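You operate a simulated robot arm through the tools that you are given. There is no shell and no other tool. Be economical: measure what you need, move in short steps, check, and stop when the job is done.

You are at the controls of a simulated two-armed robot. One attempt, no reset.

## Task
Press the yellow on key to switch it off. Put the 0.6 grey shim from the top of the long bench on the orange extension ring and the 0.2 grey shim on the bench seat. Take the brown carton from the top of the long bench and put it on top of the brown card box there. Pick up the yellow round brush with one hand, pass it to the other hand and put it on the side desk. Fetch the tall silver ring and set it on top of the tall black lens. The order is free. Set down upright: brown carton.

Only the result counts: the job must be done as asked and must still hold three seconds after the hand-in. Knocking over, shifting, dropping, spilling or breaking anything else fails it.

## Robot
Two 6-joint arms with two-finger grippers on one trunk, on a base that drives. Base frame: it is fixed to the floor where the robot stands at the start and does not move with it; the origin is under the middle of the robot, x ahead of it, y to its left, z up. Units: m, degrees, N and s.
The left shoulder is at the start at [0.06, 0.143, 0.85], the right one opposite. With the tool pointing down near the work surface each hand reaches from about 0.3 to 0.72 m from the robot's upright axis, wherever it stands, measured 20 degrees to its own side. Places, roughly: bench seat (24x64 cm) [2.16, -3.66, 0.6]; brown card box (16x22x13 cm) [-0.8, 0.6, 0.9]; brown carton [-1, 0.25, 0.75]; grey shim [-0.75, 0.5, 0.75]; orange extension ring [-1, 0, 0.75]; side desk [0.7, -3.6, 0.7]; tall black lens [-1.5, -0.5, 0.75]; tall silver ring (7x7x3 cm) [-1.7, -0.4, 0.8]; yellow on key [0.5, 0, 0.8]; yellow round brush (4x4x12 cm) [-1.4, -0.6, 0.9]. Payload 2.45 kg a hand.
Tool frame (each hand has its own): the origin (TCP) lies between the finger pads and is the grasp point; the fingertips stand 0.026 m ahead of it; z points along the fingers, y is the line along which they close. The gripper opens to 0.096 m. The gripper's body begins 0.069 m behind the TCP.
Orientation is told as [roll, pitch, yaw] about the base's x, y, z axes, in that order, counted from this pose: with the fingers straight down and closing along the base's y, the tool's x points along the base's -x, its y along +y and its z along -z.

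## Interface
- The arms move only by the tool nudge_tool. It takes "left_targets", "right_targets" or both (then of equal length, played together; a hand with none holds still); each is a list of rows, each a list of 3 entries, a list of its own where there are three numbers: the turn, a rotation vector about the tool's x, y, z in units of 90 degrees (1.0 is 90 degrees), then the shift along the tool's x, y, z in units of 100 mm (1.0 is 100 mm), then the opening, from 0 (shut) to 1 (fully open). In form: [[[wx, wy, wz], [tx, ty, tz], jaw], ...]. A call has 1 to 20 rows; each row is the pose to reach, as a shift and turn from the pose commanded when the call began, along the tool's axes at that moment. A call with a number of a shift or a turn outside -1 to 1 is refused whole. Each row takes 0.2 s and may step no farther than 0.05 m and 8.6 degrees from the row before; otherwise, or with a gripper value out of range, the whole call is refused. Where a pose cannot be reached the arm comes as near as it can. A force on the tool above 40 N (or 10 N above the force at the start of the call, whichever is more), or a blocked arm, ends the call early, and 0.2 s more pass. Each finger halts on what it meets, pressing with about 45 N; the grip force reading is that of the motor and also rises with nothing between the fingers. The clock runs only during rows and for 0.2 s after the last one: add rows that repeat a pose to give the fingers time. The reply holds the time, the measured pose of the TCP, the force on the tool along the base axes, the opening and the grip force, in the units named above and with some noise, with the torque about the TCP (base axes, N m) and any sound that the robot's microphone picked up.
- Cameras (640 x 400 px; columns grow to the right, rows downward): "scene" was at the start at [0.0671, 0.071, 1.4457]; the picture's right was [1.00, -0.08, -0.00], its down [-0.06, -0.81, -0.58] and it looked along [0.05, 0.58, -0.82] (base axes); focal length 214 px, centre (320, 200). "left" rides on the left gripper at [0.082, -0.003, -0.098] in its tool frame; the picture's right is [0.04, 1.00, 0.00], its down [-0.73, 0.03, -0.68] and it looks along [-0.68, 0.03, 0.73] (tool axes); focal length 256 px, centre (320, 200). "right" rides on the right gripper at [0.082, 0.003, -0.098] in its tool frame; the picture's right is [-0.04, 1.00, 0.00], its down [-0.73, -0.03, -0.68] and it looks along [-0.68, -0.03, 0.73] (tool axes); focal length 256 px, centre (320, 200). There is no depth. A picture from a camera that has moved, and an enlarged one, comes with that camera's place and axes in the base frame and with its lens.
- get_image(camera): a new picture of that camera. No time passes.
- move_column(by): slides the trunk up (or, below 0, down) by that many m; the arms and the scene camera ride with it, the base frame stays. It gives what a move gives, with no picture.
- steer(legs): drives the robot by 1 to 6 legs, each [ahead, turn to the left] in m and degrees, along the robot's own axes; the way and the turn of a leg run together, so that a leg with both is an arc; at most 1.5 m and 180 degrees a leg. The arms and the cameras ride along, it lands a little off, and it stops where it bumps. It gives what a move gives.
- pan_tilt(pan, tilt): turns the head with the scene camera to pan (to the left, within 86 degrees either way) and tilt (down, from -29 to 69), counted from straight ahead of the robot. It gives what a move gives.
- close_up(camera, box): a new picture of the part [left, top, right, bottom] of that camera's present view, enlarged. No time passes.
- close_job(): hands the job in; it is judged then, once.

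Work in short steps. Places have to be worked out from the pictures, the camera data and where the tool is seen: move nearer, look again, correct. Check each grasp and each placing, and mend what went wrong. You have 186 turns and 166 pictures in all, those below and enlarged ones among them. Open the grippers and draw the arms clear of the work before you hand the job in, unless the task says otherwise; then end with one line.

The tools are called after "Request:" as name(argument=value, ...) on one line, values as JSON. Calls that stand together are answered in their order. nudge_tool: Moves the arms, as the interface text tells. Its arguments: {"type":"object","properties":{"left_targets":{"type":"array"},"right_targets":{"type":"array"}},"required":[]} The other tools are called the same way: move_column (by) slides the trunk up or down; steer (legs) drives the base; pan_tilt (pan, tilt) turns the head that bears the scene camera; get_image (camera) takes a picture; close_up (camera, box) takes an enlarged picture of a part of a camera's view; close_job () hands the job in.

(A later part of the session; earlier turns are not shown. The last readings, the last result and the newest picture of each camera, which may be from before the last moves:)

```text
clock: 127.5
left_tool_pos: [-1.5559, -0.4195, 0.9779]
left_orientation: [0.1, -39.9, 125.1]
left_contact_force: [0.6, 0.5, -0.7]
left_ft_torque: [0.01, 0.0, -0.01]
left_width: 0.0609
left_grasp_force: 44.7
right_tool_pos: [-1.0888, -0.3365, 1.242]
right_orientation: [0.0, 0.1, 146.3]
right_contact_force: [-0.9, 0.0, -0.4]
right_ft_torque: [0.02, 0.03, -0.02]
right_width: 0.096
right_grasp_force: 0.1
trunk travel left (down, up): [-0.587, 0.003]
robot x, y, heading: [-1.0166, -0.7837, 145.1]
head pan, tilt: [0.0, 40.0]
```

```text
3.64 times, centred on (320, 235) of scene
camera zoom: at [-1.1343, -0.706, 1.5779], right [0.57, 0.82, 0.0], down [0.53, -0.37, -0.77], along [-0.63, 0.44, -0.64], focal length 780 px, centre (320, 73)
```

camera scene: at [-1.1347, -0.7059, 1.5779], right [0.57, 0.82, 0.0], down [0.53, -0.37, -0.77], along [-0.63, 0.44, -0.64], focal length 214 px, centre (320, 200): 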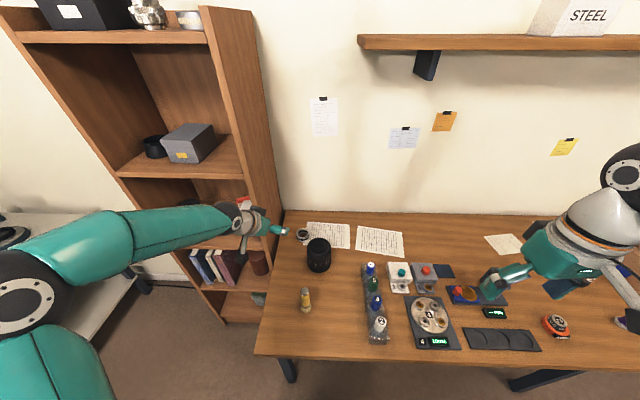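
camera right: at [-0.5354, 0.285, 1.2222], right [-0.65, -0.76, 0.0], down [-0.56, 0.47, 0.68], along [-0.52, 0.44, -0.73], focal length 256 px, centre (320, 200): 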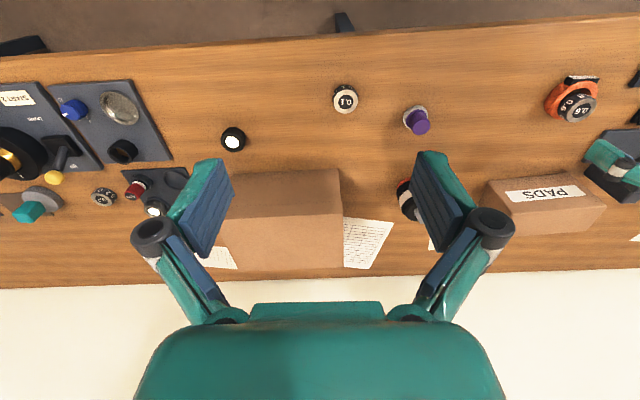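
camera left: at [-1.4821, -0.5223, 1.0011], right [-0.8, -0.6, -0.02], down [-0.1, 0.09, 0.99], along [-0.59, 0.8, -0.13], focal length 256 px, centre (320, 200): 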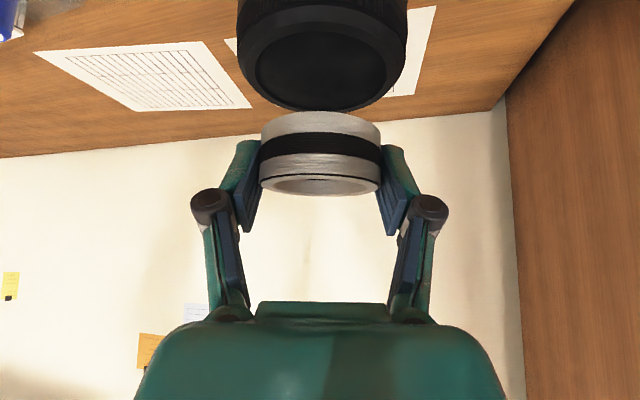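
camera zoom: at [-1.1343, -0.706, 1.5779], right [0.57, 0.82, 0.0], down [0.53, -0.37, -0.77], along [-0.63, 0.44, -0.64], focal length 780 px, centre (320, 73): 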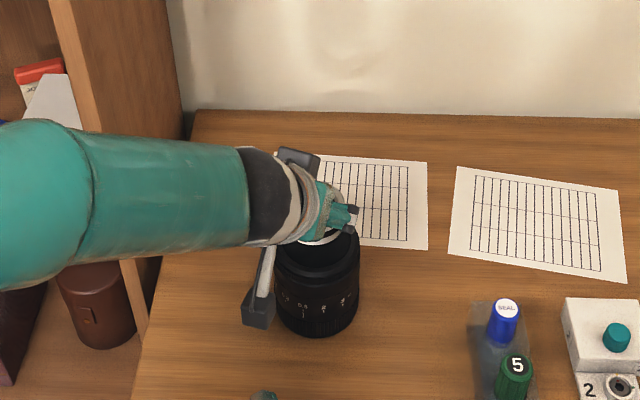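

From the hand camera the lens axis is about 1.1 cm nearer; I correct and lower 2 cm.

Request:
nudge_tool(left_targets=[[[0, 0, 0], [0.084, 0, -0.071], 0.45], [[0, 0, 0], [0.148, 0, 0.005], 0.45], [[0, 0, 0], [0.213, 0, 0.082], 0.45]])

Request:
get_image(camera="left")

```text
clock: 128.3
left_tool_pos: [-1.5489, -0.4319, 0.9577]
left_orientation: [0.1, -39.8, 125.2]
left_contact_force: [-0.4, 0.0, -0.1]
left_ft_torque: [0.02, 0.01, 0.02]
left_width: 0.0602
left_grasp_force: 45.2
right_tool_pos: [-1.09, -0.3377, 1.243]
right_orientation: [0.0, -0.1, 146.2]
right_contact_force: [0.0, -0.5, -0.2]
right_ft_torque: [-0.01, -0.02, 0.01]
right_width: 0.0962
right_grasp_force: 0.0
trunk travel left (down, up): [-0.587, 0.003]
robot x, y, heading: [-1.0143, -0.7864, 145.5]
head pan, tilt: [0.0, 40.0]
```

```text
83 pictures are left
camera left: at [-1.4759, -0.5325, 0.9812], right [-0.8, -0.6, -0.02], down [-0.1, 0.09, 0.99], along [-0.59, 0.79, -0.13], focal length 256 px, centre (320, 200)
```

left: 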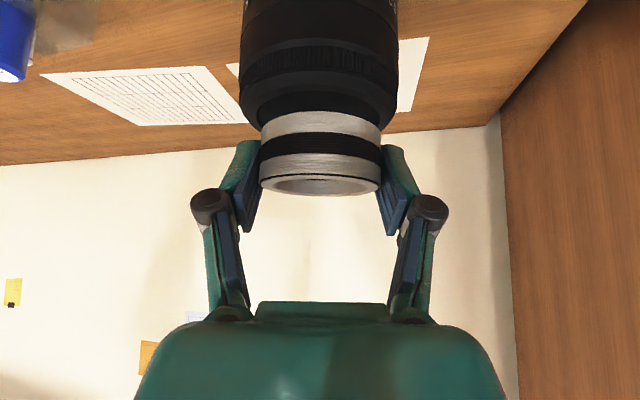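

Nearly on. I lower in 3 mm steps until contact.

Request:
nudge_tool(left_targets=[[[0, 0, 0], [0.019, 0, 0.023], 0.45], [[0, 0, 0], [0.039, 0, 0.046], 0.45]])

Request:
nudge_tool(left_targets=[[[0, 0, 0], [0.013, 0, 0.015], 0.45], [[0, 0, 0], [0.026, 0, 0.031], 0.45]])

```text
clock: 128.9
left_tool_pos: [-1.5498, -0.4326, 0.9526]
left_orientation: [0.1, -39.9, 125.1]
left_contact_force: [0.0, 0.3, -0.8]
left_ft_torque: [-0.01, -0.02, 0.03]
left_width: 0.0604
left_grasp_force: 45.5
right_tool_pos: [-1.0899, -0.3373, 1.2423]
right_orientation: [0.0, -0.1, 146.3]
right_contact_force: [0.3, -0.7, -0.2]
right_ft_torque: [0.01, -0.02, 0.0]
right_width: 0.0959
right_grasp_force: 0.1
trunk travel left (down, up): [-0.587, 0.003]
robot x, y, heading: [-1.0134, -0.7891, 145.4]
head pan, tilt: [0.0, 40.0]
```

```text
clock: 129.5
left_tool_pos: [-1.5501, -0.4336, 0.9486]
left_orientation: [0.2, -39.8, 125.0]
left_contact_force: [-0.7, -0.3, -1.0]
left_ft_torque: [-0.03, 0.02, -0.01]
left_width: 0.0604
left_grasp_force: 45.1
right_tool_pos: [-1.0894, -0.3385, 1.2441]
right_orientation: [0.0, 0.0, 146.3]
right_contact_force: [-0.1, -0.9, -0.1]
right_ft_torque: [0.01, -0.01, 0.03]
right_width: 0.0958
right_grasp_force: 0.0
trunk travel left (down, up): [-0.587, 0.003]
robot x, y, heading: [-1.0162, -0.7903, 145.3]
head pan, tilt: [0.0, 40.0]
```

Still free; a few more millimetres, then look.

Request:
nudge_tool(left_targets=[[[0, 0, 0], [0.013, 0, 0.015], 0.45], [[0, 0, 0], [0.022, 0, 0.027], 0.45]])

Request:
nudge_tool(left_targets=[[[0, 0, 0], [0.01, 0, 0.012], 0.45], [[0, 0, 0], [0.019, 0, 0.023], 0.45]])

Request:
get_image(camera="left")

```text
clock: 130.1
left_tool_pos: [-1.5498, -0.433, 0.9447]
left_orientation: [0.0, -39.9, 125.1]
left_contact_force: [0.3, -0.5, -0.5]
left_ft_torque: [0.02, -0.03, -0.05]
left_width: 0.0605
left_grasp_force: 44.9
right_tool_pos: [-1.0899, -0.3378, 1.2429]
right_orientation: [0.0, 0.0, 146.3]
right_contact_force: [0.5, 1.2, 0.5]
right_ft_torque: [-0.02, 0.01, -0.03]
right_width: 0.096
right_grasp_force: 0.1
trunk travel left (down, up): [-0.587, 0.003]
robot x, y, heading: [-1.0123, -0.7866, 145.0]
head pan, tilt: [0.0, 40.0]
```

```text
clock: 130.7
left_tool_pos: [-1.5494, -0.4332, 0.9437]
left_orientation: [0.3, -40.1, 125.0]
left_contact_force: [-1.0, -1.1, 9.6]
left_ft_torque: [0.05, -0.24, -0.08]
left_width: 0.0604
left_grasp_force: 45.1
right_tool_pos: [-1.0893, -0.3374, 1.2436]
right_orientation: [0.0, -0.2, 146.3]
right_contact_force: [-0.3, 0.0, -1.4]
right_ft_torque: [0.0, 0.01, -0.05]
right_width: 0.0962
right_grasp_force: 0.1
trunk travel left (down, up): [-0.587, 0.003]
robot x, y, heading: [-1.0158, -0.7886, 145.1]
head pan, tilt: [0.0, 40.0]
```

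```text
82 pictures are left
camera left: at [-1.4755, -0.5336, 0.9661], right [-0.8, -0.6, -0.02], down [-0.09, 0.09, 0.99], along [-0.59, 0.79, -0.12], focal length 256 px, centre (320, 200)
```

left: 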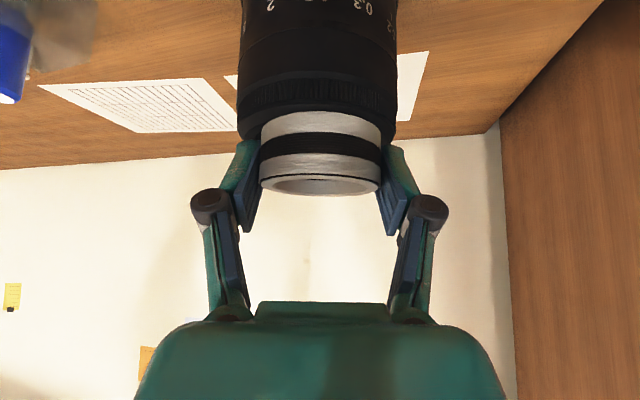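

Contact (~10 N). I release slowly.

Request:
nudge_tool(left_targets=[[[0, 0, 0], [0, 0, 0], 0.7], [[0, 0, 0], [0, 0, 0], 0.85], [[0, 0, 0], [0, 0, 0], 1], [[0, 0, 0], [0, 0, 0], 1]])

Request:
get_image(camera="left")

```text
clock: 131.7
left_tool_pos: [-1.5496, -0.4316, 0.9413]
left_orientation: [0.3, -39.8, 125.1]
left_contact_force: [1.2, 0.7, -0.1]
left_ft_torque: [-0.01, 0.0, 0.04]
left_width: 0.0958
left_grasp_force: 0.1
right_tool_pos: [-1.0894, -0.3384, 1.2419]
right_orientation: [0.0, 0.0, 146.4]
right_contact_force: [-0.5, 0.6, -0.2]
right_ft_torque: [0.05, -0.02, 0.0]
right_width: 0.0959
right_grasp_force: 0.0
trunk travel left (down, up): [-0.587, 0.003]
robot x, y, heading: [-1.0148, -0.7865, 145.0]
head pan, tilt: [0.0, 40.0]
```

```text
81 pictures are left
camera left: at [-1.4753, -0.5333, 0.9644], right [-0.8, -0.6, -0.02], down [-0.1, 0.09, 0.99], along [-0.59, 0.79, -0.13], focal length 256 px, centre (320, 200)
```

left: 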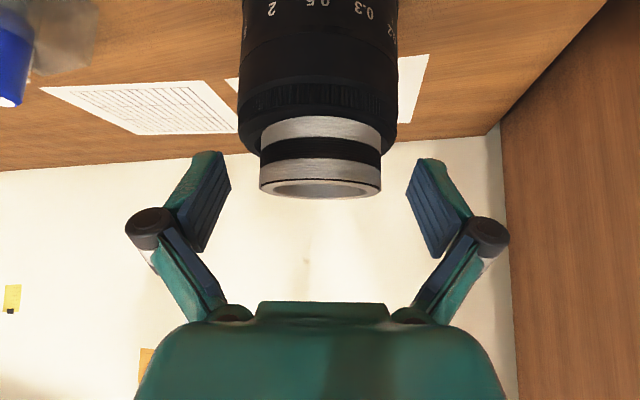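

The ring sits on the lens. I retract the hand along its axis and check.

Request:
nudge_tool(left_targets=[[[0, 0, 0], [-0.1, 0, -0.35], 1], [[0, 0, 0], [-0.2, 0, -0.7], 1], [[0, 0, 0], [-0.3, 0, -1], 1]])

Request:
nudge_tool(left_targets=[[[0, 0, 0], [0, 0.35, -0.35], 1], [[0, 0, 0], [0, 0.5, -0.7], 1], [[0, 0, 0], [0, 0.5, -1], 1]])

Request:
get_image(camera="left")

Request:
close_up(camera="scene", box=[240, 200, 400, 320])

```text
clock: 132.5
left_tool_pos: [-1.5254, -0.4658, 1.039]
left_orientation: [0.2, -39.9, 125.0]
left_contact_force: [1.0, 0.1, -0.4]
left_ft_torque: [-0.01, 0.02, -0.03]
left_width: 0.096
left_grasp_force: 0.2
right_tool_pos: [-1.0874, -0.338, 1.2426]
right_orientation: [0.1, -0.1, 146.2]
right_contact_force: [0.4, -0.4, 0.7]
right_ft_torque: [0.01, 0.02, -0.01]
right_width: 0.096
right_grasp_force: 0.1
trunk travel left (down, up): [-0.587, 0.003]
robot x, y, heading: [-1.0133, -0.7897, 145.1]
head pan, tilt: [0.0, 40.0]
```

```text
clock: 133.3
left_tool_pos: [-1.5274, -0.5478, 1.1166]
left_orientation: [0.1, -40.1, 125.1]
left_contact_force: [-0.5, -0.4, 0.8]
left_ft_torque: [0.0, 0.03, 0.0]
left_width: 0.096
left_grasp_force: 0.1
right_tool_pos: [-1.0891, -0.3385, 1.2435]
right_orientation: [-0.2, -0.3, 146.3]
right_contact_force: [-0.2, 0.3, -0.5]
right_ft_torque: [0.02, 0.01, 0.01]
right_width: 0.0958
right_grasp_force: 0.1
trunk travel left (down, up): [-0.587, 0.003]
robot x, y, heading: [-1.0206, -0.7867, 145.3]
head pan, tilt: [0.0, 40.0]
```

```text
80 pictures are left
camera left: at [-1.454, -0.6497, 1.1393], right [-0.8, -0.6, -0.02], down [-0.1, 0.09, 0.99], along [-0.59, 0.8, -0.13], focal length 256 px, centre (320, 200)
```

left: 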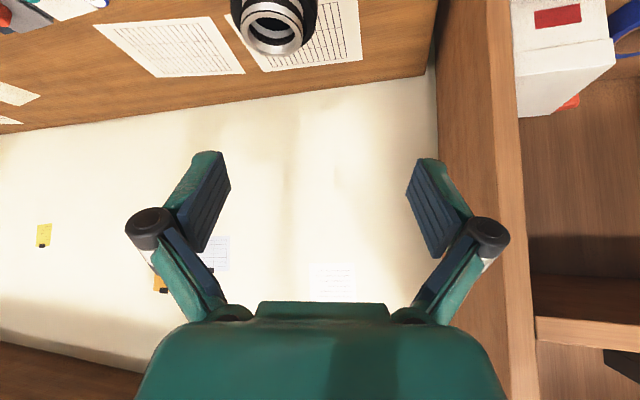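

```text
3.33 times, centred on (320, 260) of scene
camera zoom: at [-1.1335, -0.7075, 1.5781], right [0.57, 0.82, 0.0], down [0.53, -0.37, -0.77], along [-0.63, 0.44, -0.64], focal length 715 px, centre (320, 0)
```

zoom: 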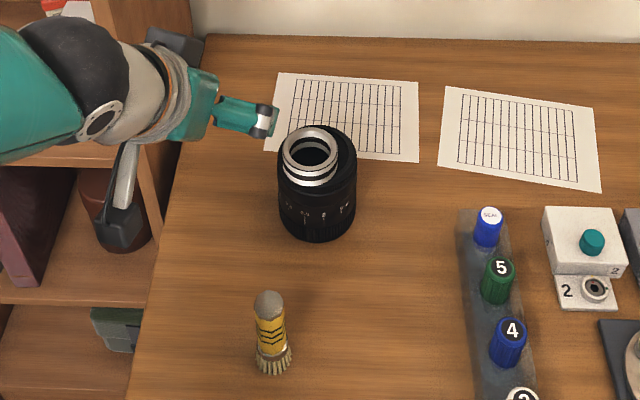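

The ring rests on the lens. Next the brush: the left hand will take it low from the left side, so the right can take its top from above. First I bring the left tool back upright.

Request:
nudge_tool(left_targets=[[[0, 0.089, 0], [0.2, 0.12, -0.12], 1], [[0, 0.178, 0], [0.4, 0.24, -0.24], 1], [[0, 0.267, 0], [0.6, 0.36, -0.36], 1], [[0, 0.356, 0], [0.8, 0.48, -0.48], 1], [[0, 0.444, 0], [1, 0.6, -0.6], 1]])

Request:
nudge_tool(left_targets=[[[0, 0, 0.09], [0, 0, 0], 1], [[0, 0, 0.18], [0, 0, 0], 1], [[0, 0, 0.27], [0, 0, 0], 1], [[0, 0, 0.36], [0, 0, 0], 1], [[0, 0, 0.45], [0, 0, 0], 1], [[0, 0, 0.54], [0, 0, 0], 1], [[0, 0, 0.61], [0, 0, 0], 1]])

Request:
get_image(camera="scene")

```text
clock: 134.5
left_tool_pos: [-1.5118, -0.6764, 1.0962]
left_orientation: [0.1, 0.2, 125.1]
left_contact_force: [-0.5, 0.2, -0.2]
left_ft_torque: [-0.01, -0.04, 0.05]
left_width: 0.0962
left_grasp_force: 0.1
right_tool_pos: [-1.0901, -0.3369, 1.2433]
right_orientation: [0.0, -0.1, 146.3]
right_contact_force: [0.2, 0.2, 0.3]
right_ft_torque: [-0.01, 0.03, 0.0]
right_width: 0.0961
right_grasp_force: 0.1
trunk travel left (down, up): [-0.587, 0.003]
robot x, y, heading: [-1.0142, -0.787, 145.3]
head pan, tilt: [0.0, 40.0]
```

```text
clock: 136.1
left_tool_pos: [-1.5127, -0.6759, 1.0958]
left_orientation: [-0.1, 0.1, 70.1]
left_contact_force: [-0.5, -0.2, -0.7]
left_ft_torque: [-0.03, -0.01, -0.04]
left_width: 0.0963
left_grasp_force: 0.1
right_tool_pos: [-1.0892, -0.3376, 1.2436]
right_orientation: [0.0, -0.1, 146.3]
right_contact_force: [-0.2, 1.0, 0.3]
right_ft_torque: [0.01, 0.01, -0.02]
right_width: 0.096
right_grasp_force: 0.0
trunk travel left (down, up): [-0.587, 0.003]
robot x, y, heading: [-1.0149, -0.7838, 145.2]
head pan, tilt: [0.0, 40.0]
```

```text
78 pictures are left
camera scene: at [-1.1342, -0.7061, 1.5779], right [0.57, 0.82, 0.0], down [0.53, -0.37, -0.77], along [-0.63, 0.44, -0.64], focal length 214 px, centre (320, 200)
```

scene: 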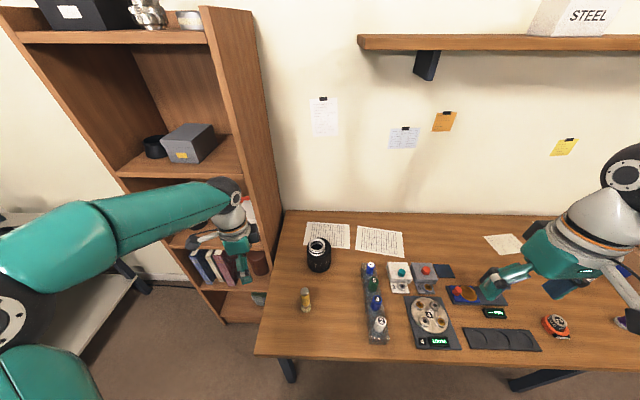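

I tilt the left tool 55° toward the brush while lowering and aligning.

Request:
nudge_tool(left_targets=[[[0, -0.088, 0], [-0.05, -0.04, 0.15], 1], [[0, -0.176, 0], [-0.1, -0.08, 0.3], 1], [[0, -0.264, 0], [-0.15, -0.12, 0.45], 1], [[0, -0.352, 0], [-0.2, -0.16, 0.6], 1], [[0, -0.44, 0], [-0.26, -0.2, 0.75], 1], [[0, -0.528, 0], [-0.32, -0.24, 0.9], 1], [[0, -0.611, 0], [-0.37, -0.27, 1], 1]])

Request:
get_image(camera="left")

Request:
get_image(camera="scene")

```text
clock: 137.7
left_tool_pos: [-1.475, -0.65, 0.996]
left_orientation: [-0.1, -54.8, 70.3]
left_contact_force: [-0.1, -1.1, -0.3]
left_ft_torque: [0.03, 0.02, -0.02]
left_width: 0.0959
left_grasp_force: 0.1
right_tool_pos: [-1.0898, -0.3379, 1.2434]
right_orientation: [0.0, 0.0, 146.3]
right_contact_force: [-0.3, 0.2, -0.6]
right_ft_torque: [0.01, -0.02, 0.03]
right_width: 0.0959
right_grasp_force: 0.1
trunk travel left (down, up): [-0.587, 0.003]
robot x, y, heading: [-1.0173, -0.7911, 145.3]
head pan, tilt: [0.0, 40.0]
```

```text
77 pictures are left
camera left: at [-1.5157, -0.7712, 0.9851], right [-0.95, 0.31, -0.03], down [-0.07, -0.12, 0.99], along [0.31, 0.94, 0.13], focal length 256 px, centre (320, 200)
```

left: 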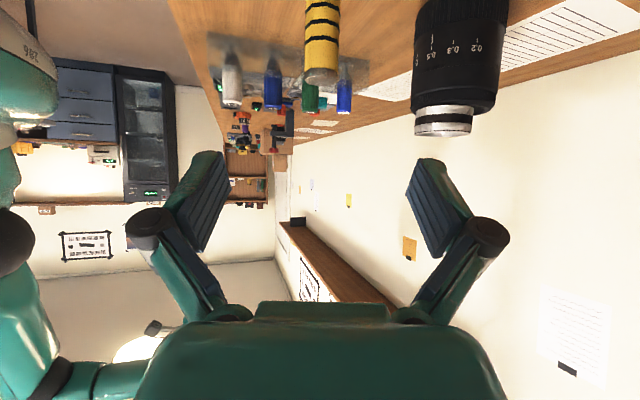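

```text
76 pictures are left
camera scene: at [-1.1349, -0.7063, 1.5779], right [0.57, 0.82, 0.0], down [0.53, -0.37, -0.77], along [-0.63, 0.44, -0.64], focal length 214 px, centre (320, 200)
```

scene: 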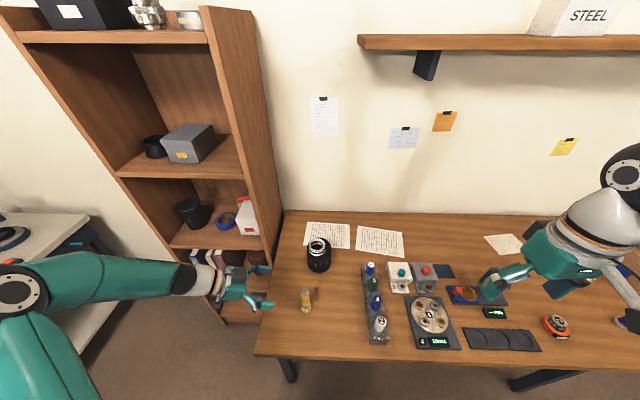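

The brush is straight ahead of the left tool. I lower to grasp line and approach along the tool axis, leaving 1 cm.

Request:
nudge_tool(left_targets=[[[0, 0, 0], [0.27, 0, 0.19], 1], [[0, 0, 0], [0.54, 0, 0.38], 1], [[0, 0, 0], [0.8, 0, 0.56], 1]])

Request:
nudge_tool(left_targets=[[[0, 0, 0], [0, 0, 0.3], 1], [[0, 0, 0], [0, 0, 0.6], 1], [[0, 0, 0], [0, 0, 0.85], 1]])

Request:
get_image(camera="left")

Request:
close_up(camera="scene", box=[210, 240, 370, 350])

```text
clock: 138.5
left_tool_pos: [-1.4761, -0.6526, 0.8971]
left_orientation: [0.1, -54.9, 70.2]
left_contact_force: [-0.2, 0.0, 0.3]
left_ft_torque: [0.0, 0.02, -0.02]
left_width: 0.096
left_grasp_force: 0.0
right_tool_pos: [-1.0903, -0.3382, 1.2425]
right_orientation: [-0.1, 0.0, 146.2]
right_contact_force: [-0.4, -0.2, 0.3]
right_ft_torque: [0.04, -0.01, 0.04]
right_width: 0.096
right_grasp_force: 0.1
trunk travel left (down, up): [-0.587, 0.003]
robot x, y, heading: [-1.0155, -0.7863, 145.1]
head pan, tilt: [0.0, 40.0]
```

```text
clock: 139.3
left_tool_pos: [-1.4512, -0.584, 0.8505]
left_orientation: [0.2, -54.8, 70.2]
left_contact_force: [0.3, 0.1, -0.3]
left_ft_torque: [0.01, -0.01, -0.01]
left_width: 0.0959
left_grasp_force: 0.0
right_tool_pos: [-1.0905, -0.337, 1.2424]
right_orientation: [0.0, 0.1, 146.3]
right_contact_force: [0.2, -0.1, 0.2]
right_ft_torque: [0.02, 0.0, -0.01]
right_width: 0.096
right_grasp_force: 0.0
trunk travel left (down, up): [-0.587, 0.003]
robot x, y, heading: [-1.0173, -0.787, 145.1]
head pan, tilt: [0.0, 40.0]
```

```text
75 pictures are left
camera left: at [-1.4926, -0.7055, 0.8405], right [-0.95, 0.32, -0.03], down [-0.07, -0.11, 0.99], along [0.31, 0.94, 0.13], focal length 256 px, centre (320, 200)
```

left: 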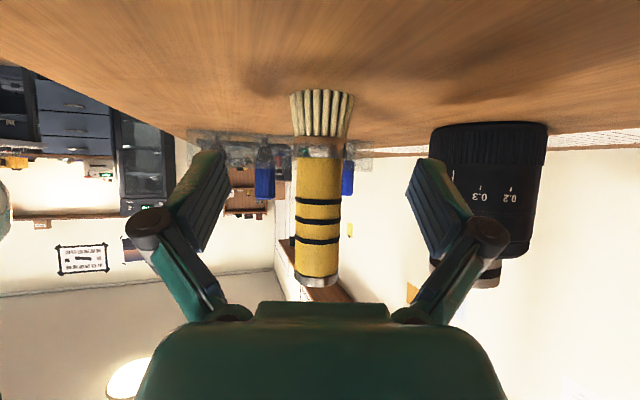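

```text
3.64 times, centred on (290, 295) of scene
camera zoom: at [-1.1347, -0.7054, 1.5779], right [0.57, 0.82, 0.0], down [0.53, -0.37, -0.77], along [-0.63, 0.44, -0.64], focal length 780 px, centre (429, -146)
```

zoom: 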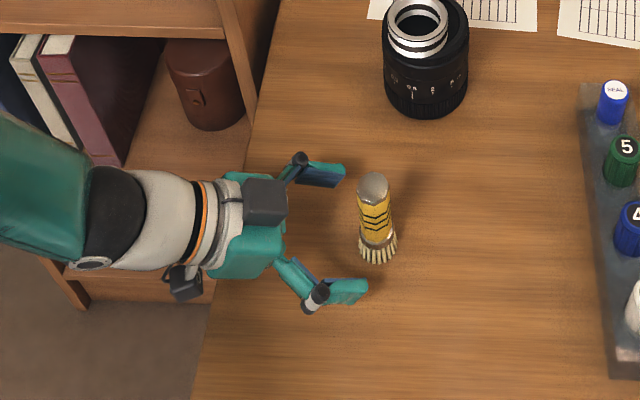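

Brush is centred between the fingers. I advance 2 cm more and close.

Request:
nudge_tool(left_targets=[[[0, 0, 0], [0, 0, 0.1], 1], [[0, 0, 0], [0, 0, 0.2], 1], [[0, 0, 0], [0, 0, 0.2], 0.8], [[0, 0, 0], [0, 0, 0.2], 0.6], [[0, 0, 0], [0, 0, 0.2], 0.4], [[0, 0, 0], [0, 0, 0.2], 0.2], [[0, 0, 0], [0, 0, 0.2], 0.1], [[0, 0, 0], [0, 0, 0.2], 0.1]])

Request:
get_image(camera="left")

```text
clock: 141.1
left_tool_pos: [-1.4456, -0.5694, 0.8399]
left_orientation: [0.0, -54.9, 70.2]
left_contact_force: [-0.7, 0.0, 1.7]
left_ft_torque: [0.03, -0.01, 0.03]
left_width: 0.032
left_grasp_force: 45.3
right_tool_pos: [-1.0887, -0.3378, 1.2433]
right_orientation: [0.0, 0.0, 146.3]
right_contact_force: [-0.2, -0.1, -0.4]
right_ft_torque: [0.02, 0.0, 0.0]
right_width: 0.0961
right_grasp_force: 0.1
trunk travel left (down, up): [-0.587, 0.003]
robot x, y, heading: [-1.0154, -0.7887, 145.2]
head pan, tilt: [0.0, 40.0]
```

```text
73 pictures are left
camera left: at [-1.4864, -0.6902, 0.8294], right [-0.95, 0.32, -0.03], down [-0.07, -0.12, 0.99], along [0.31, 0.94, 0.13], focal length 256 px, centre (320, 200)
```

left: 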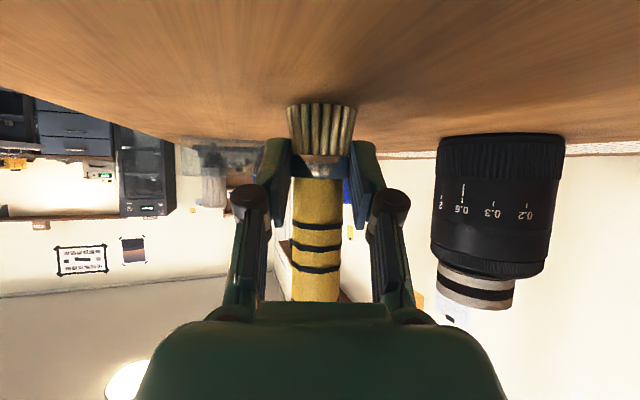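

Firm grip at the ferrule with the handle top free. I lift the brush 0.15 m.

Request:
nudge_tool(left_targets=[[[0, 0, 0], [-0.25, 0, -0.17], 0.1], [[0, 0, 0], [-0.6, 0, -0.42], 0.1], [[0, 0, 0], [-0.98, 0, -0.69], 0.1]])

Request:
nudge_tool(left_targets=[[[0, 0, 0], [-0.25, 0, -0.17], 0.1]], right_targets=[[[0, 0, -0.09], [0, 0.1, 0], 1]])

Request:
nudge_tool(right_targets=[[[0, 0, -0.09], [0, 0.1, 0], 1], [[0, 0, -0.18], [0, 0.2, 0], 1], [[0, 0, -0.27], [0, 0.3, 0], 1], [[0, 0, -0.36], [-0.1, 0.3, 0], 1], [[0, 0, -0.45], [-0.2, 0.3, 0], 1], [[0, 0, -0.54], [-0.3, 0.3, 0], 1], [[0, 0, -0.63], [-0.4, 0.3, 0], 1], [[0, 0, -0.72], [-0.5, 0.3, 0], 1], [[0, 0, -0.81], [-0.6, 0.3, 0], 1], [[0, 0, -0.9], [-0.7, 0.3, 0], 1]])

Request:
get_image(camera="scene")

Request:
get_image(camera="right")

```text
clock: 141.9
left_tool_pos: [-1.4452, -0.5718, 0.9585]
left_orientation: [0.0, -54.9, 70.3]
left_contact_force: [0.5, -0.3, -0.6]
left_ft_torque: [0.0, 0.01, -0.03]
left_width: 0.0319
left_grasp_force: 44.9
right_tool_pos: [-1.0879, -0.3377, 1.2431]
right_orientation: [0.0, -0.1, 146.2]
right_contact_force: [0.2, -1.2, 0.9]
right_ft_torque: [0.0, 0.03, 0.0]
right_width: 0.0959
right_grasp_force: 0.1
trunk travel left (down, up): [-0.587, 0.003]
robot x, y, heading: [-1.015, -0.7878, 145.0]
head pan, tilt: [0.0, 40.0]
```

```text
clock: 142.3
left_tool_pos: [-1.4439, -0.571, 0.9901]
left_orientation: [0.1, -54.8, 70.2]
left_contact_force: [0.4, -0.1, -1.6]
left_ft_torque: [-0.05, 0.02, 0.0]
left_width: 0.0319
left_grasp_force: 45.0
right_tool_pos: [-1.0933, -0.3472, 1.244]
right_orientation: [0.0, -0.1, 154.4]
right_contact_force: [-0.2, -0.4, -0.4]
right_ft_torque: [0.0, -0.01, 0.02]
right_width: 0.0957
right_grasp_force: 0.0
trunk travel left (down, up): [-0.587, 0.003]
robot x, y, heading: [-1.0164, -0.7901, 145.3]
head pan, tilt: [0.0, 40.0]
```

```text
clock: 144.5
left_tool_pos: [-1.4473, -0.5702, 0.9891]
left_orientation: [-0.1, -54.9, 70.3]
left_contact_force: [-0.8, -0.1, -1.1]
left_ft_torque: [-0.02, 0.01, -0.01]
left_width: 0.0316
left_grasp_force: 45.3
right_tool_pos: [-1.1725, -0.3424, 1.2414]
right_orientation: [0.1, 0.0, -124.5]
right_contact_force: [-0.6, 0.4, 0.1]
right_ft_torque: [-0.02, 0.01, 0.01]
right_width: 0.0959
right_grasp_force: 0.1
trunk travel left (down, up): [-0.587, 0.003]
robot x, y, heading: [-1.0146, -0.7861, 145.4]
head pan, tilt: [0.0, 40.0]
```

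```text
72 pictures are left
camera scene: at [-1.1348, -0.7058, 1.5779], right [0.57, 0.82, 0.0], down [0.53, -0.37, -0.77], along [-0.63, 0.44, -0.64], focal length 214 px, centre (320, 200)
```

scene: 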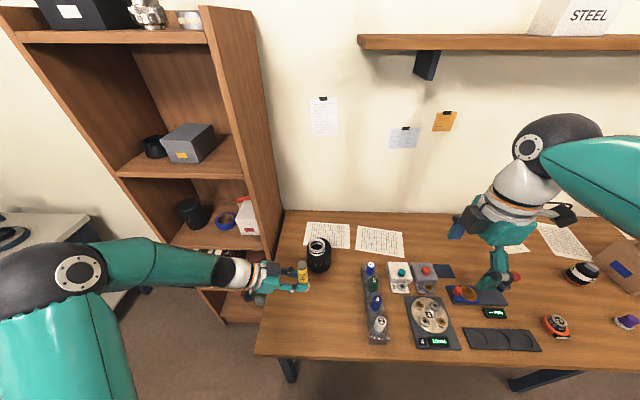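

```text
71 pictures are left
camera right: at [-1.1217, -0.2763, 1.3412], right [0.8, -0.6, 0.0], down [-0.44, -0.59, 0.68], along [-0.41, -0.54, -0.73], focal length 256 px, centre (320, 200)
```

right: 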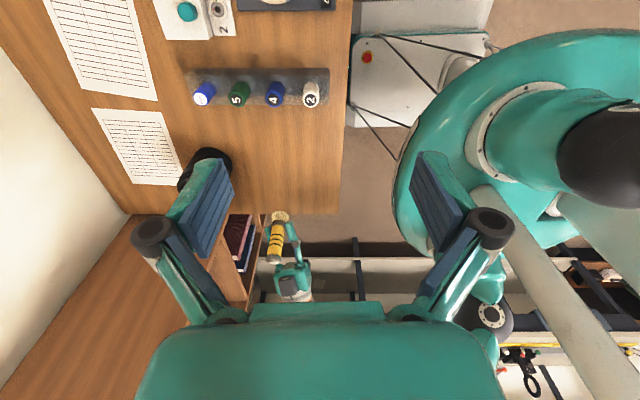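

The brush top is at about (-1.44,-0.556,1.06). I bring the right hand toward it at height 1.24.

Request:
nudge_tool(right_targets=[[[0, 0, 0], [-0.4, -0.13, 0], 1], [[0, 0, 0], [-0.8, -0.26, 0], 1], [[0, 0, 0], [-1, -0.35, 0], 1]])

Request:
nudge_tool(right_targets=[[[0, 0, 0], [-0.4, -0.13, 0], 1], [[0, 0, 0], [-0.8, -0.26, 0], 1], [[0, 0, 0], [-1, -0.35, 0], 1]])

Request:
nudge_tool(right_targets=[[[0, 0, 0], [-0.4, -0.13, 0], 1], [[0, 0, 0], [-0.8, -0.26, 0], 1], [[0, 0, 0], [-1, -0.3, 0], 1]])

Request:
get_image(camera="right")

Request:
get_image(camera="scene")

```text
clock: 145.3
left_tool_pos: [-1.4474, -0.5702, 0.9899]
left_orientation: [0.0, -54.9, 70.3]
left_contact_force: [-0.7, -1.3, -0.6]
left_ft_torque: [-0.01, 0.0, 0.0]
left_width: 0.032
left_grasp_force: 44.5
right_tool_pos: [-1.2572, -0.405, 1.242]
right_orientation: [0.0, 0.1, -124.7]
right_contact_force: [0.9, -1.2, -0.1]
right_ft_torque: [0.03, -0.01, -0.03]
right_width: 0.096
right_grasp_force: 0.1
trunk travel left (down, up): [-0.587, 0.003]
robot x, y, heading: [-1.016, -0.7871, 145.1]
head pan, tilt: [0.0, 40.0]
```

```text
clock: 146.1
left_tool_pos: [-1.4471, -0.5703, 0.9902]
left_orientation: [-0.1, -54.9, 70.3]
left_contact_force: [-0.1, 0.1, -0.2]
left_ft_torque: [0.01, -0.02, -0.01]
left_width: 0.0317
left_grasp_force: 44.7
right_tool_pos: [-1.342, -0.4686, 1.2437]
right_orientation: [-0.1, 0.1, -124.6]
right_contact_force: [0.4, -0.8, -0.2]
right_ft_torque: [-0.02, -0.05, 0.0]
right_width: 0.096
right_grasp_force: 0.1
trunk travel left (down, up): [-0.587, 0.003]
robot x, y, heading: [-1.0161, -0.7858, 145.3]
head pan, tilt: [0.0, 40.0]
```

```text
clock: 146.9
left_tool_pos: [-1.446, -0.5709, 0.9891]
left_orientation: [0.0, -54.9, 70.4]
left_contact_force: [-0.3, -0.5, -0.7]
left_ft_torque: [-0.03, -0.01, 0.04]
left_width: 0.032
left_grasp_force: 45.0
right_tool_pos: [-1.4225, -0.5331, 1.2414]
right_orientation: [0.0, 0.0, -124.7]
right_contact_force: [-0.2, -0.4, 0.1]
right_ft_torque: [0.0, -0.01, 0.01]
right_width: 0.096
right_grasp_force: 0.0
trunk travel left (down, up): [-0.587, 0.003]
robot x, y, heading: [-1.0215, -0.7868, 145.3]
head pan, tilt: [0.0, 40.0]
```

```text
70 pictures are left
camera right: at [-1.3728, -0.4666, 1.3408], right [0.8, -0.6, 0.0], down [-0.44, -0.59, 0.68], along [-0.41, -0.54, -0.73], focal length 256 px, centre (320, 200)
```

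right: 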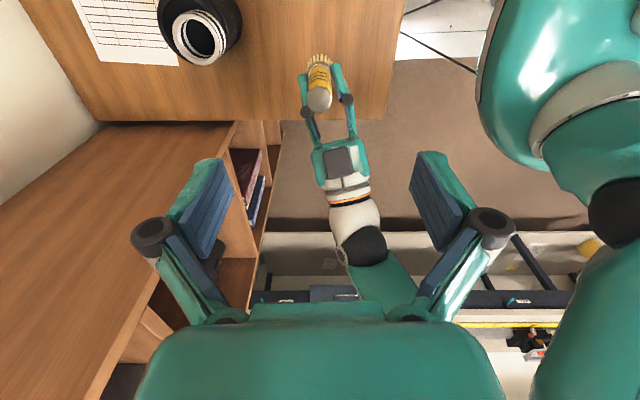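

```text
69 pictures are left
camera scene: at [-1.1351, -0.7064, 1.5779], right [0.57, 0.82, 0.0], down [0.53, -0.37, -0.77], along [-0.63, 0.44, -0.64], focal length 214 px, centre (320, 200)
```

scene: 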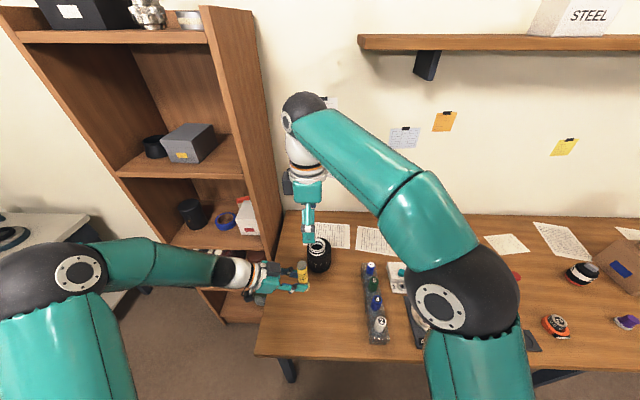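

The brush cap lies 2.7 cm toward tool −x. I align and lower the right hand stepwise.

Request:
nudge_tool(right_targets=[[[0, 0, 0], [-0.27, -0.02, 0.2], 1], [[0, 0, 0], [-0.27, -0.02, 0.6], 1], [[0, 0, 0], [-0.27, -0.02, 1], 1]])

Request:
get_image(camera="right")

Request:
close_up(camera="scene", box=[210, 190, 370, 310])

```text
clock: 147.7
left_tool_pos: [-1.4472, -0.5697, 0.9885]
left_orientation: [0.1, -55.0, 70.3]
left_contact_force: [0.0, -0.5, -0.6]
left_ft_torque: [-0.01, 0.0, -0.04]
left_width: 0.0317
left_grasp_force: 44.5
right_tool_pos: [-1.441, -0.5506, 1.1417]
right_orientation: [-0.1, 0.1, -124.5]
right_contact_force: [-0.1, 0.7, -0.3]
right_ft_torque: [0.0, 0.0, -0.03]
right_width: 0.0959
right_grasp_force: 0.2
trunk travel left (down, up): [-0.587, 0.003]
robot x, y, heading: [-1.0127, -0.7864, 145.1]
head pan, tilt: [0.0, 40.0]
```

```text
68 pictures are left
camera right: at [-1.3918, -0.4854, 1.2396], right [0.8, -0.6, 0.0], down [-0.44, -0.59, 0.68], along [-0.41, -0.54, -0.73], focal length 256 px, centre (320, 200)
```

right: 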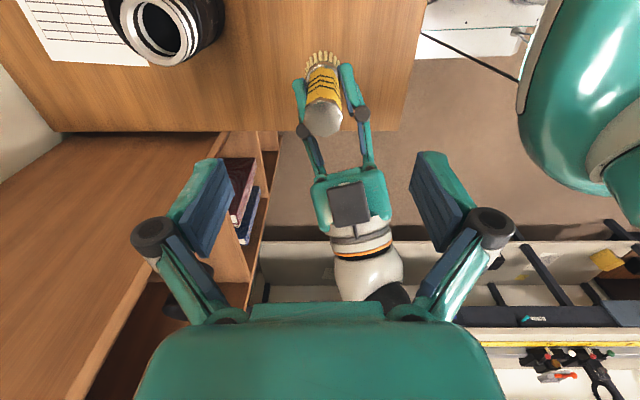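

```text
3.33 times, centred on (290, 250) of scene
camera zoom: at [-1.1359, -0.7061, 1.5778], right [0.57, 0.82, 0.0], down [0.53, -0.37, -0.77], along [-0.63, 0.44, -0.64], focal length 715 px, centre (420, 33)
```

zoom: 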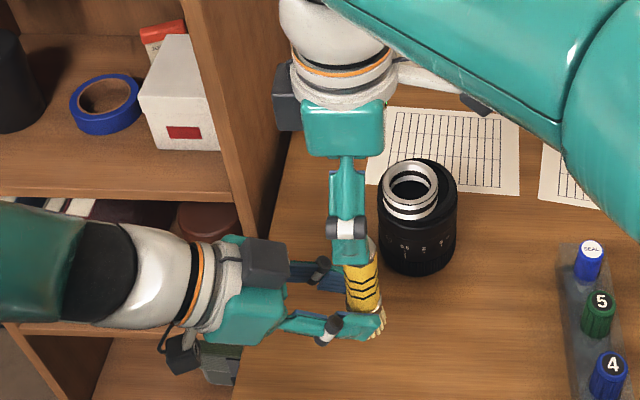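

Aligned within 6 mm. I lower the open fingers around the handle top.

Request:
nudge_tool(right_targets=[[[0, 0, 0], [-0.06, 0, 0.25], 1], [[0, 0, 0], [-0.06, 0, 0.5], 1], [[0, 0, 0], [-0.06, 0, 0.75], 1]])

Request:
get_image(camera="right")

```text
clock: 148.5
left_tool_pos: [-1.4464, -0.5704, 0.9884]
left_orientation: [0.0, -54.9, 70.3]
left_contact_force: [0.4, -0.7, -0.5]
left_ft_torque: [0.0, -0.01, 0.01]
left_width: 0.032
left_grasp_force: 44.6
right_tool_pos: [-1.4453, -0.5574, 1.0673]
right_orientation: [0.1, 0.1, -124.7]
right_contact_force: [-0.2, -0.8, 0.5]
right_ft_torque: [0.0, -0.01, -0.01]
right_width: 0.096
right_grasp_force: 0.0
trunk travel left (down, up): [-0.587, 0.003]
robot x, y, heading: [-1.0175, -0.7906, 145.2]
head pan, tilt: [0.0, 40.0]
```

```text
66 pictures are left
camera right: at [-1.3951, -0.492, 1.1657], right [0.8, -0.6, 0.0], down [-0.44, -0.59, 0.68], along [-0.41, -0.54, -0.73], focal length 256 px, centre (320, 200)
```

right: 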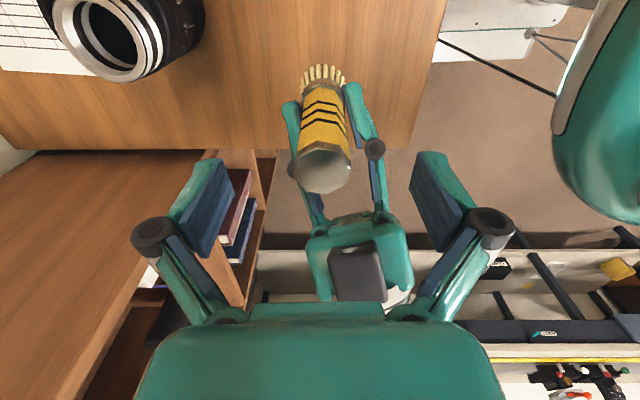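

The cap is between the right fingers. I close the right hand in stages.

Request:
nudge_tool(right_targets=[[[0, 0, 0], [0.05, 0.01, 0.03], 0.8], [[0, 0, 0], [0.05, 0.01, 0.03], 0.6], [[0, 0, 0], [0.05, 0.01, 0.03], 0.45], [[0, 0, 0], [0.05, 0.01, 0.03], 0.3], [[0, 0, 0], [0.05, 0.01, 0.03], 0.1], [[0, 0, 0], [0.05, 0.01, 0.03], 0.1]])

Request:
get_image(camera="right")

```text
clock: 149.9
left_tool_pos: [-1.4461, -0.5705, 0.989]
left_orientation: [0.1, -54.9, 70.2]
left_contact_force: [-2.6, 1.6, -1.3]
left_ft_torque: [-0.11, -0.08, -0.16]
left_width: 0.0319
left_grasp_force: 44.9
right_tool_pos: [-1.4423, -0.5543, 1.0637]
right_orientation: [0.1, 0.0, -124.6]
right_contact_force: [2.5, -2.7, 1.4]
right_ft_torque: [-0.11, -0.13, 0.17]
right_width: 0.0274
right_grasp_force: 44.8
trunk travel left (down, up): [-0.587, 0.003]
robot x, y, heading: [-1.0173, -0.7884, 145.5]
head pan, tilt: [0.0, 40.0]
```

```text
65 pictures are left
camera right: at [-1.3912, -0.4887, 1.1632], right [0.8, -0.6, 0.0], down [-0.44, -0.59, 0.68], along [-0.41, -0.54, -0.73], focal length 256 px, centre (320, 200)
```

right: 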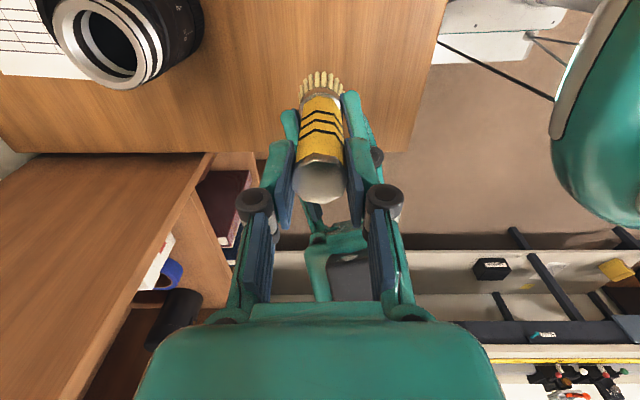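

Both hands hold the brush with small forces. I open the left hand and draw it back along its axis.

Request:
nudge_tool(left_targets=[[[0, 0, 0], [0, 0, 0], 0.5], [[0, 0, 0], [0, 0, 0], 0.8], [[0, 0, 0], [0, 0, 0], 1], [[0, 0, 0], [0, 0, 0], 1], [[0, 0, 0], [0, 0, -0.3], 1], [[0, 0, 0], [0, 0, -0.65], 1], [[0, 0, 0], [0, 0, -1], 1]])

Request:
get_image(camera="right")

Request:
get_image(camera="scene")

```text
clock: 151.5
left_tool_pos: [-1.4728, -0.6493, 1.0458]
left_orientation: [0.1, -54.9, 70.3]
left_contact_force: [0.8, 0.3, 0.3]
left_ft_torque: [0.03, 0.01, 0.02]
left_width: 0.0959
left_grasp_force: 0.0
right_tool_pos: [-1.4415, -0.5545, 1.0638]
right_orientation: [-0.1, -0.1, -124.5]
right_contact_force: [0.8, 0.2, -0.7]
right_ft_torque: [0.05, 0.01, -0.02]
right_width: 0.0271
right_grasp_force: 44.9
trunk travel left (down, up): [-0.587, 0.003]
robot x, y, heading: [-1.0157, -0.7855, 145.5]
head pan, tilt: [0.0, 40.0]
```

```text
64 pictures are left
camera right: at [-1.3909, -0.4892, 1.1635], right [0.8, -0.6, 0.0], down [-0.44, -0.59, 0.68], along [-0.41, -0.54, -0.73], focal length 256 px, centre (320, 200)
```

right: 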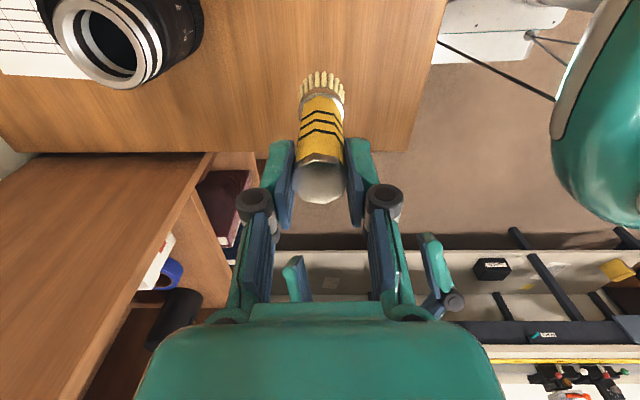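

```text
63 pictures are left
camera scene: at [-1.1341, -0.7069, 1.578], right [0.57, 0.82, 0.0], down [0.53, -0.37, -0.77], along [-0.63, 0.44, -0.64], focal length 214 px, centre (320, 200)
```

scene: 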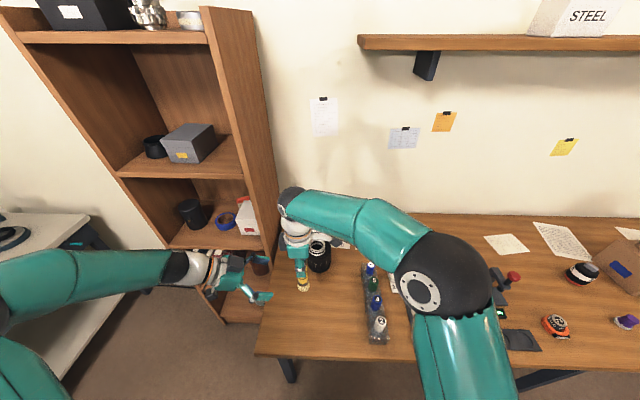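

Handover succeeded: the right hand alone holds the brush. I tuck both arms for driving.

Request:
nudge_tool(left_targets=[[[0, 0.088, 0], [-0.06, -0.05, -0.05], 1], [[0, 0.176, 0], [-0.12, -0.1, -0.1], 1], [[0, 0.264, 0], [-0.18, -0.15, -0.15], 1], [[0, 0.352, 0], [-0.24, -0.2, -0.2], 1], [[0, 0.44, 0], [-0.3, -0.25, -0.25], 1], [[0, 0.528, 0], [-0.36, -0.3, -0.28], 1], [[0, 0.61, 0], [-0.41, -0.3, -0.29], 1]], right_targets=[[[0, 0, 0], [0, 0.1, -0.4], 0.1], [[0, 0, 0], [0, 0.2, -0.8], 0.1], [[0, 0, 0], [0.2, 0.4, -0.9], 0.1], [[0, 0, 0], [0.5, 0.5, -0.9], 0.1], [[0, 0, 0], [0.8, 0.7, -0.9], 0.1], [[0, 0, 0], [1, 0.9, -0.9], 0.1], [[0, 0, 0], [1, 1, -0.9], 0.1]])

Request:
nudge_tool(left_targets=[[[0, 0, -0.083], [0, 0, 0], 1], [[0, 0, -0.166], [0, 0, 0], 1], [[0, 0, -0.25], [0, 0, 0], 1], [[0, 0, -0.333], [0, 0, 0], 1], [[0, 0, -0.416], [0, 0, 0], 1], [[0, 0, -0.5], [0, 0, 0], 1], [[0, 0, -0.583], [0, 0, 0], 1], [[0, 0, -0.666], [0, 0, 0], 1], [[0, 0, -0.75], [0, 0, 0], 1], [[0, 0, -0.83], [0, 0, 0], 1], [[0, 0, -0.83], [0, 0, 0], 1]], right_targets=[[[0, 0, 0.09], [0.1, 0, 0], 0.1], [[0, 0, 0.18], [0.2, 0, 0], 0.1], [[0, 0, 0.27], [0.3, 0, 0], 0.1], [[0, 0, 0.36], [0.4, 0, 0], 0.1], [[0, 0, 0.45], [0.5, 0, 0], 0.1], [[0, 0, 0.54], [0.6, 0, 0], 0.1], [[0, 0, 0.63], [0.7, 0, 0], 0.1], [[0, 0, 0.72], [0.8, 0, 0], 0.1], [[0, 0, 0.81], [0.9, 0, 0], 0.1], [[0, 0, 0.9], [1, 0, 0], 0.1], [[0, 0, 0.99], [1, 0, 0], 0.1]])

Request:
get_image(camera="scene")

```text
clock: 153.1
left_tool_pos: [-1.4442, -0.6569, 1.0963]
left_orientation: [0.1, 0.2, 70.3]
left_contact_force: [-0.6, 0.6, -1.3]
left_ft_torque: [-0.02, 0.01, -0.02]
left_width: 0.096
left_grasp_force: 0.1
right_tool_pos: [-1.3028, -0.529, 1.153]
right_orientation: [0.0, 0.0, -124.5]
right_contact_force: [-0.2, 0.6, 0.1]
right_ft_torque: [-0.01, 0.03, 0.02]
right_width: 0.0271
right_grasp_force: 45.1
trunk travel left (down, up): [-0.587, 0.003]
robot x, y, heading: [-1.0121, -0.7894, 145.3]
head pan, tilt: [0.0, 40.0]
```

```text
clock: 155.5
left_tool_pos: [-1.4445, -0.6567, 1.0944]
left_orientation: [0.0, 0.0, 145.0]
left_contact_force: [0.3, 0.3, 0.1]
left_ft_torque: [0.0, -0.02, -0.02]
left_width: 0.0959
left_grasp_force: 0.0
right_tool_pos: [-1.2442, -0.4458, 1.1544]
right_orientation: [0.0, 0.0, 146.0]
right_contact_force: [0.2, 0.1, -0.1]
right_ft_torque: [0.04, 0.02, 0.03]
right_width: 0.0269
right_grasp_force: 44.7
trunk travel left (down, up): [-0.587, 0.003]
robot x, y, heading: [-1.017, -0.7914, 144.9]
head pan, tilt: [0.0, 40.0]
```

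```text
62 pictures are left
camera scene: at [-1.1345, -0.7061, 1.5779], right [0.57, 0.82, 0.0], down [0.53, -0.37, -0.77], along [-0.63, 0.44, -0.64], focal length 214 px, centre (320, 200)
```

scene: 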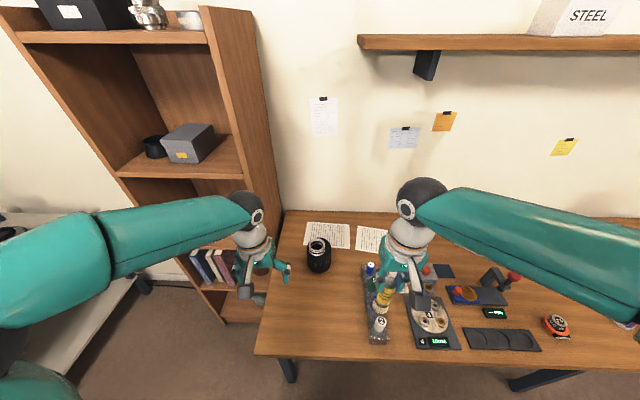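

Tucked. I back off 0.33 m and turn right to travel along the bench.

Request:
steer(legs=[[-0.33, 0]])

Request:
steer(legs=[[0, -30], [0, -30], [0, -31]])

Request:
pan_tilt(pan=0, tilt=35)

Request:
get_image(camera="scene")

```text
clock: 157.7
left_tool_pos: [-1.1694, -0.8516, 1.0964]
left_orientation: [-0.1, -0.1, 145.5]
left_contact_force: [-0.1, -0.3, 0.2]
left_ft_torque: [0.0, -0.01, 0.01]
left_width: 0.0961
left_grasp_force: 0.1
right_tool_pos: [-0.9727, -0.64, 1.1555]
right_orientation: [0.0, 0.0, 146.7]
right_contact_force: [0.6, -0.1, -0.8]
right_ft_torque: [0.04, 0.0, 0.01]
right_width: 0.027
right_grasp_force: 45.4
trunk travel left (down, up): [-0.587, 0.003]
robot x, y, heading: [-0.7412, -0.9763, 145.5]
head pan, tilt: [0.0, 40.0]
```

```text
clock: 162.5
left_tool_pos: [-0.6947, -0.5268, 1.0965]
left_orientation: [0.3, 0.2, 66.7]
left_contact_force: [1.2, 0.6, 0.1]
left_ft_torque: [0.01, 0.09, -0.02]
left_width: 0.0959
left_grasp_force: 0.3
right_tool_pos: [-0.4512, -0.6785, 1.1539]
right_orientation: [0.2, -0.1, 68.3]
right_contact_force: [0.2, -0.7, -1.1]
right_ft_torque: [0.02, 0.07, 0.02]
right_width: 0.0267
right_grasp_force: 45.3
trunk travel left (down, up): [-0.587, 0.003]
robot x, y, heading: [-0.7885, -0.9542, 65.1]
head pan, tilt: [0.0, 40.0]
stopped in leg 3: the robot was blocked; the commanded pose is now the measured one
```

```text
clock: 163.2
left_tool_pos: [-0.6992, -0.5243, 1.0963]
left_orientation: [0.0, 0.0, 66.9]
left_contact_force: [-0.3, 0.4, 0.3]
left_ft_torque: [0.0, -0.01, -0.02]
left_width: 0.096
left_grasp_force: 0.0
right_tool_pos: [-0.4537, -0.6786, 1.1556]
right_orientation: [0.0, -0.1, 68.2]
right_contact_force: [0.5, -0.1, -0.2]
right_ft_torque: [-0.03, -0.01, -0.03]
right_width: 0.0268
right_grasp_force: 44.7
trunk travel left (down, up): [-0.587, 0.003]
robot x, y, heading: [-0.7883, -0.9565, 65.6]
head pan, tilt: [0.0, 35.0]
```

```text
61 pictures are left
camera scene: at [-0.7251, -0.8217, 1.5855], right [0.91, -0.42, 0.0], down [-0.24, -0.52, -0.82], along [0.34, 0.74, -0.57], focal length 214 px, centre (320, 200)
```

scene: 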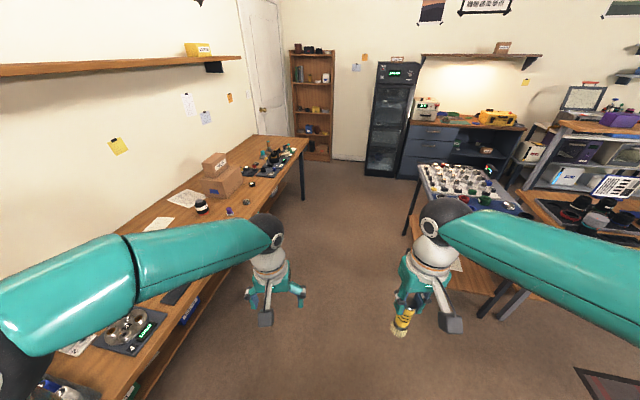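

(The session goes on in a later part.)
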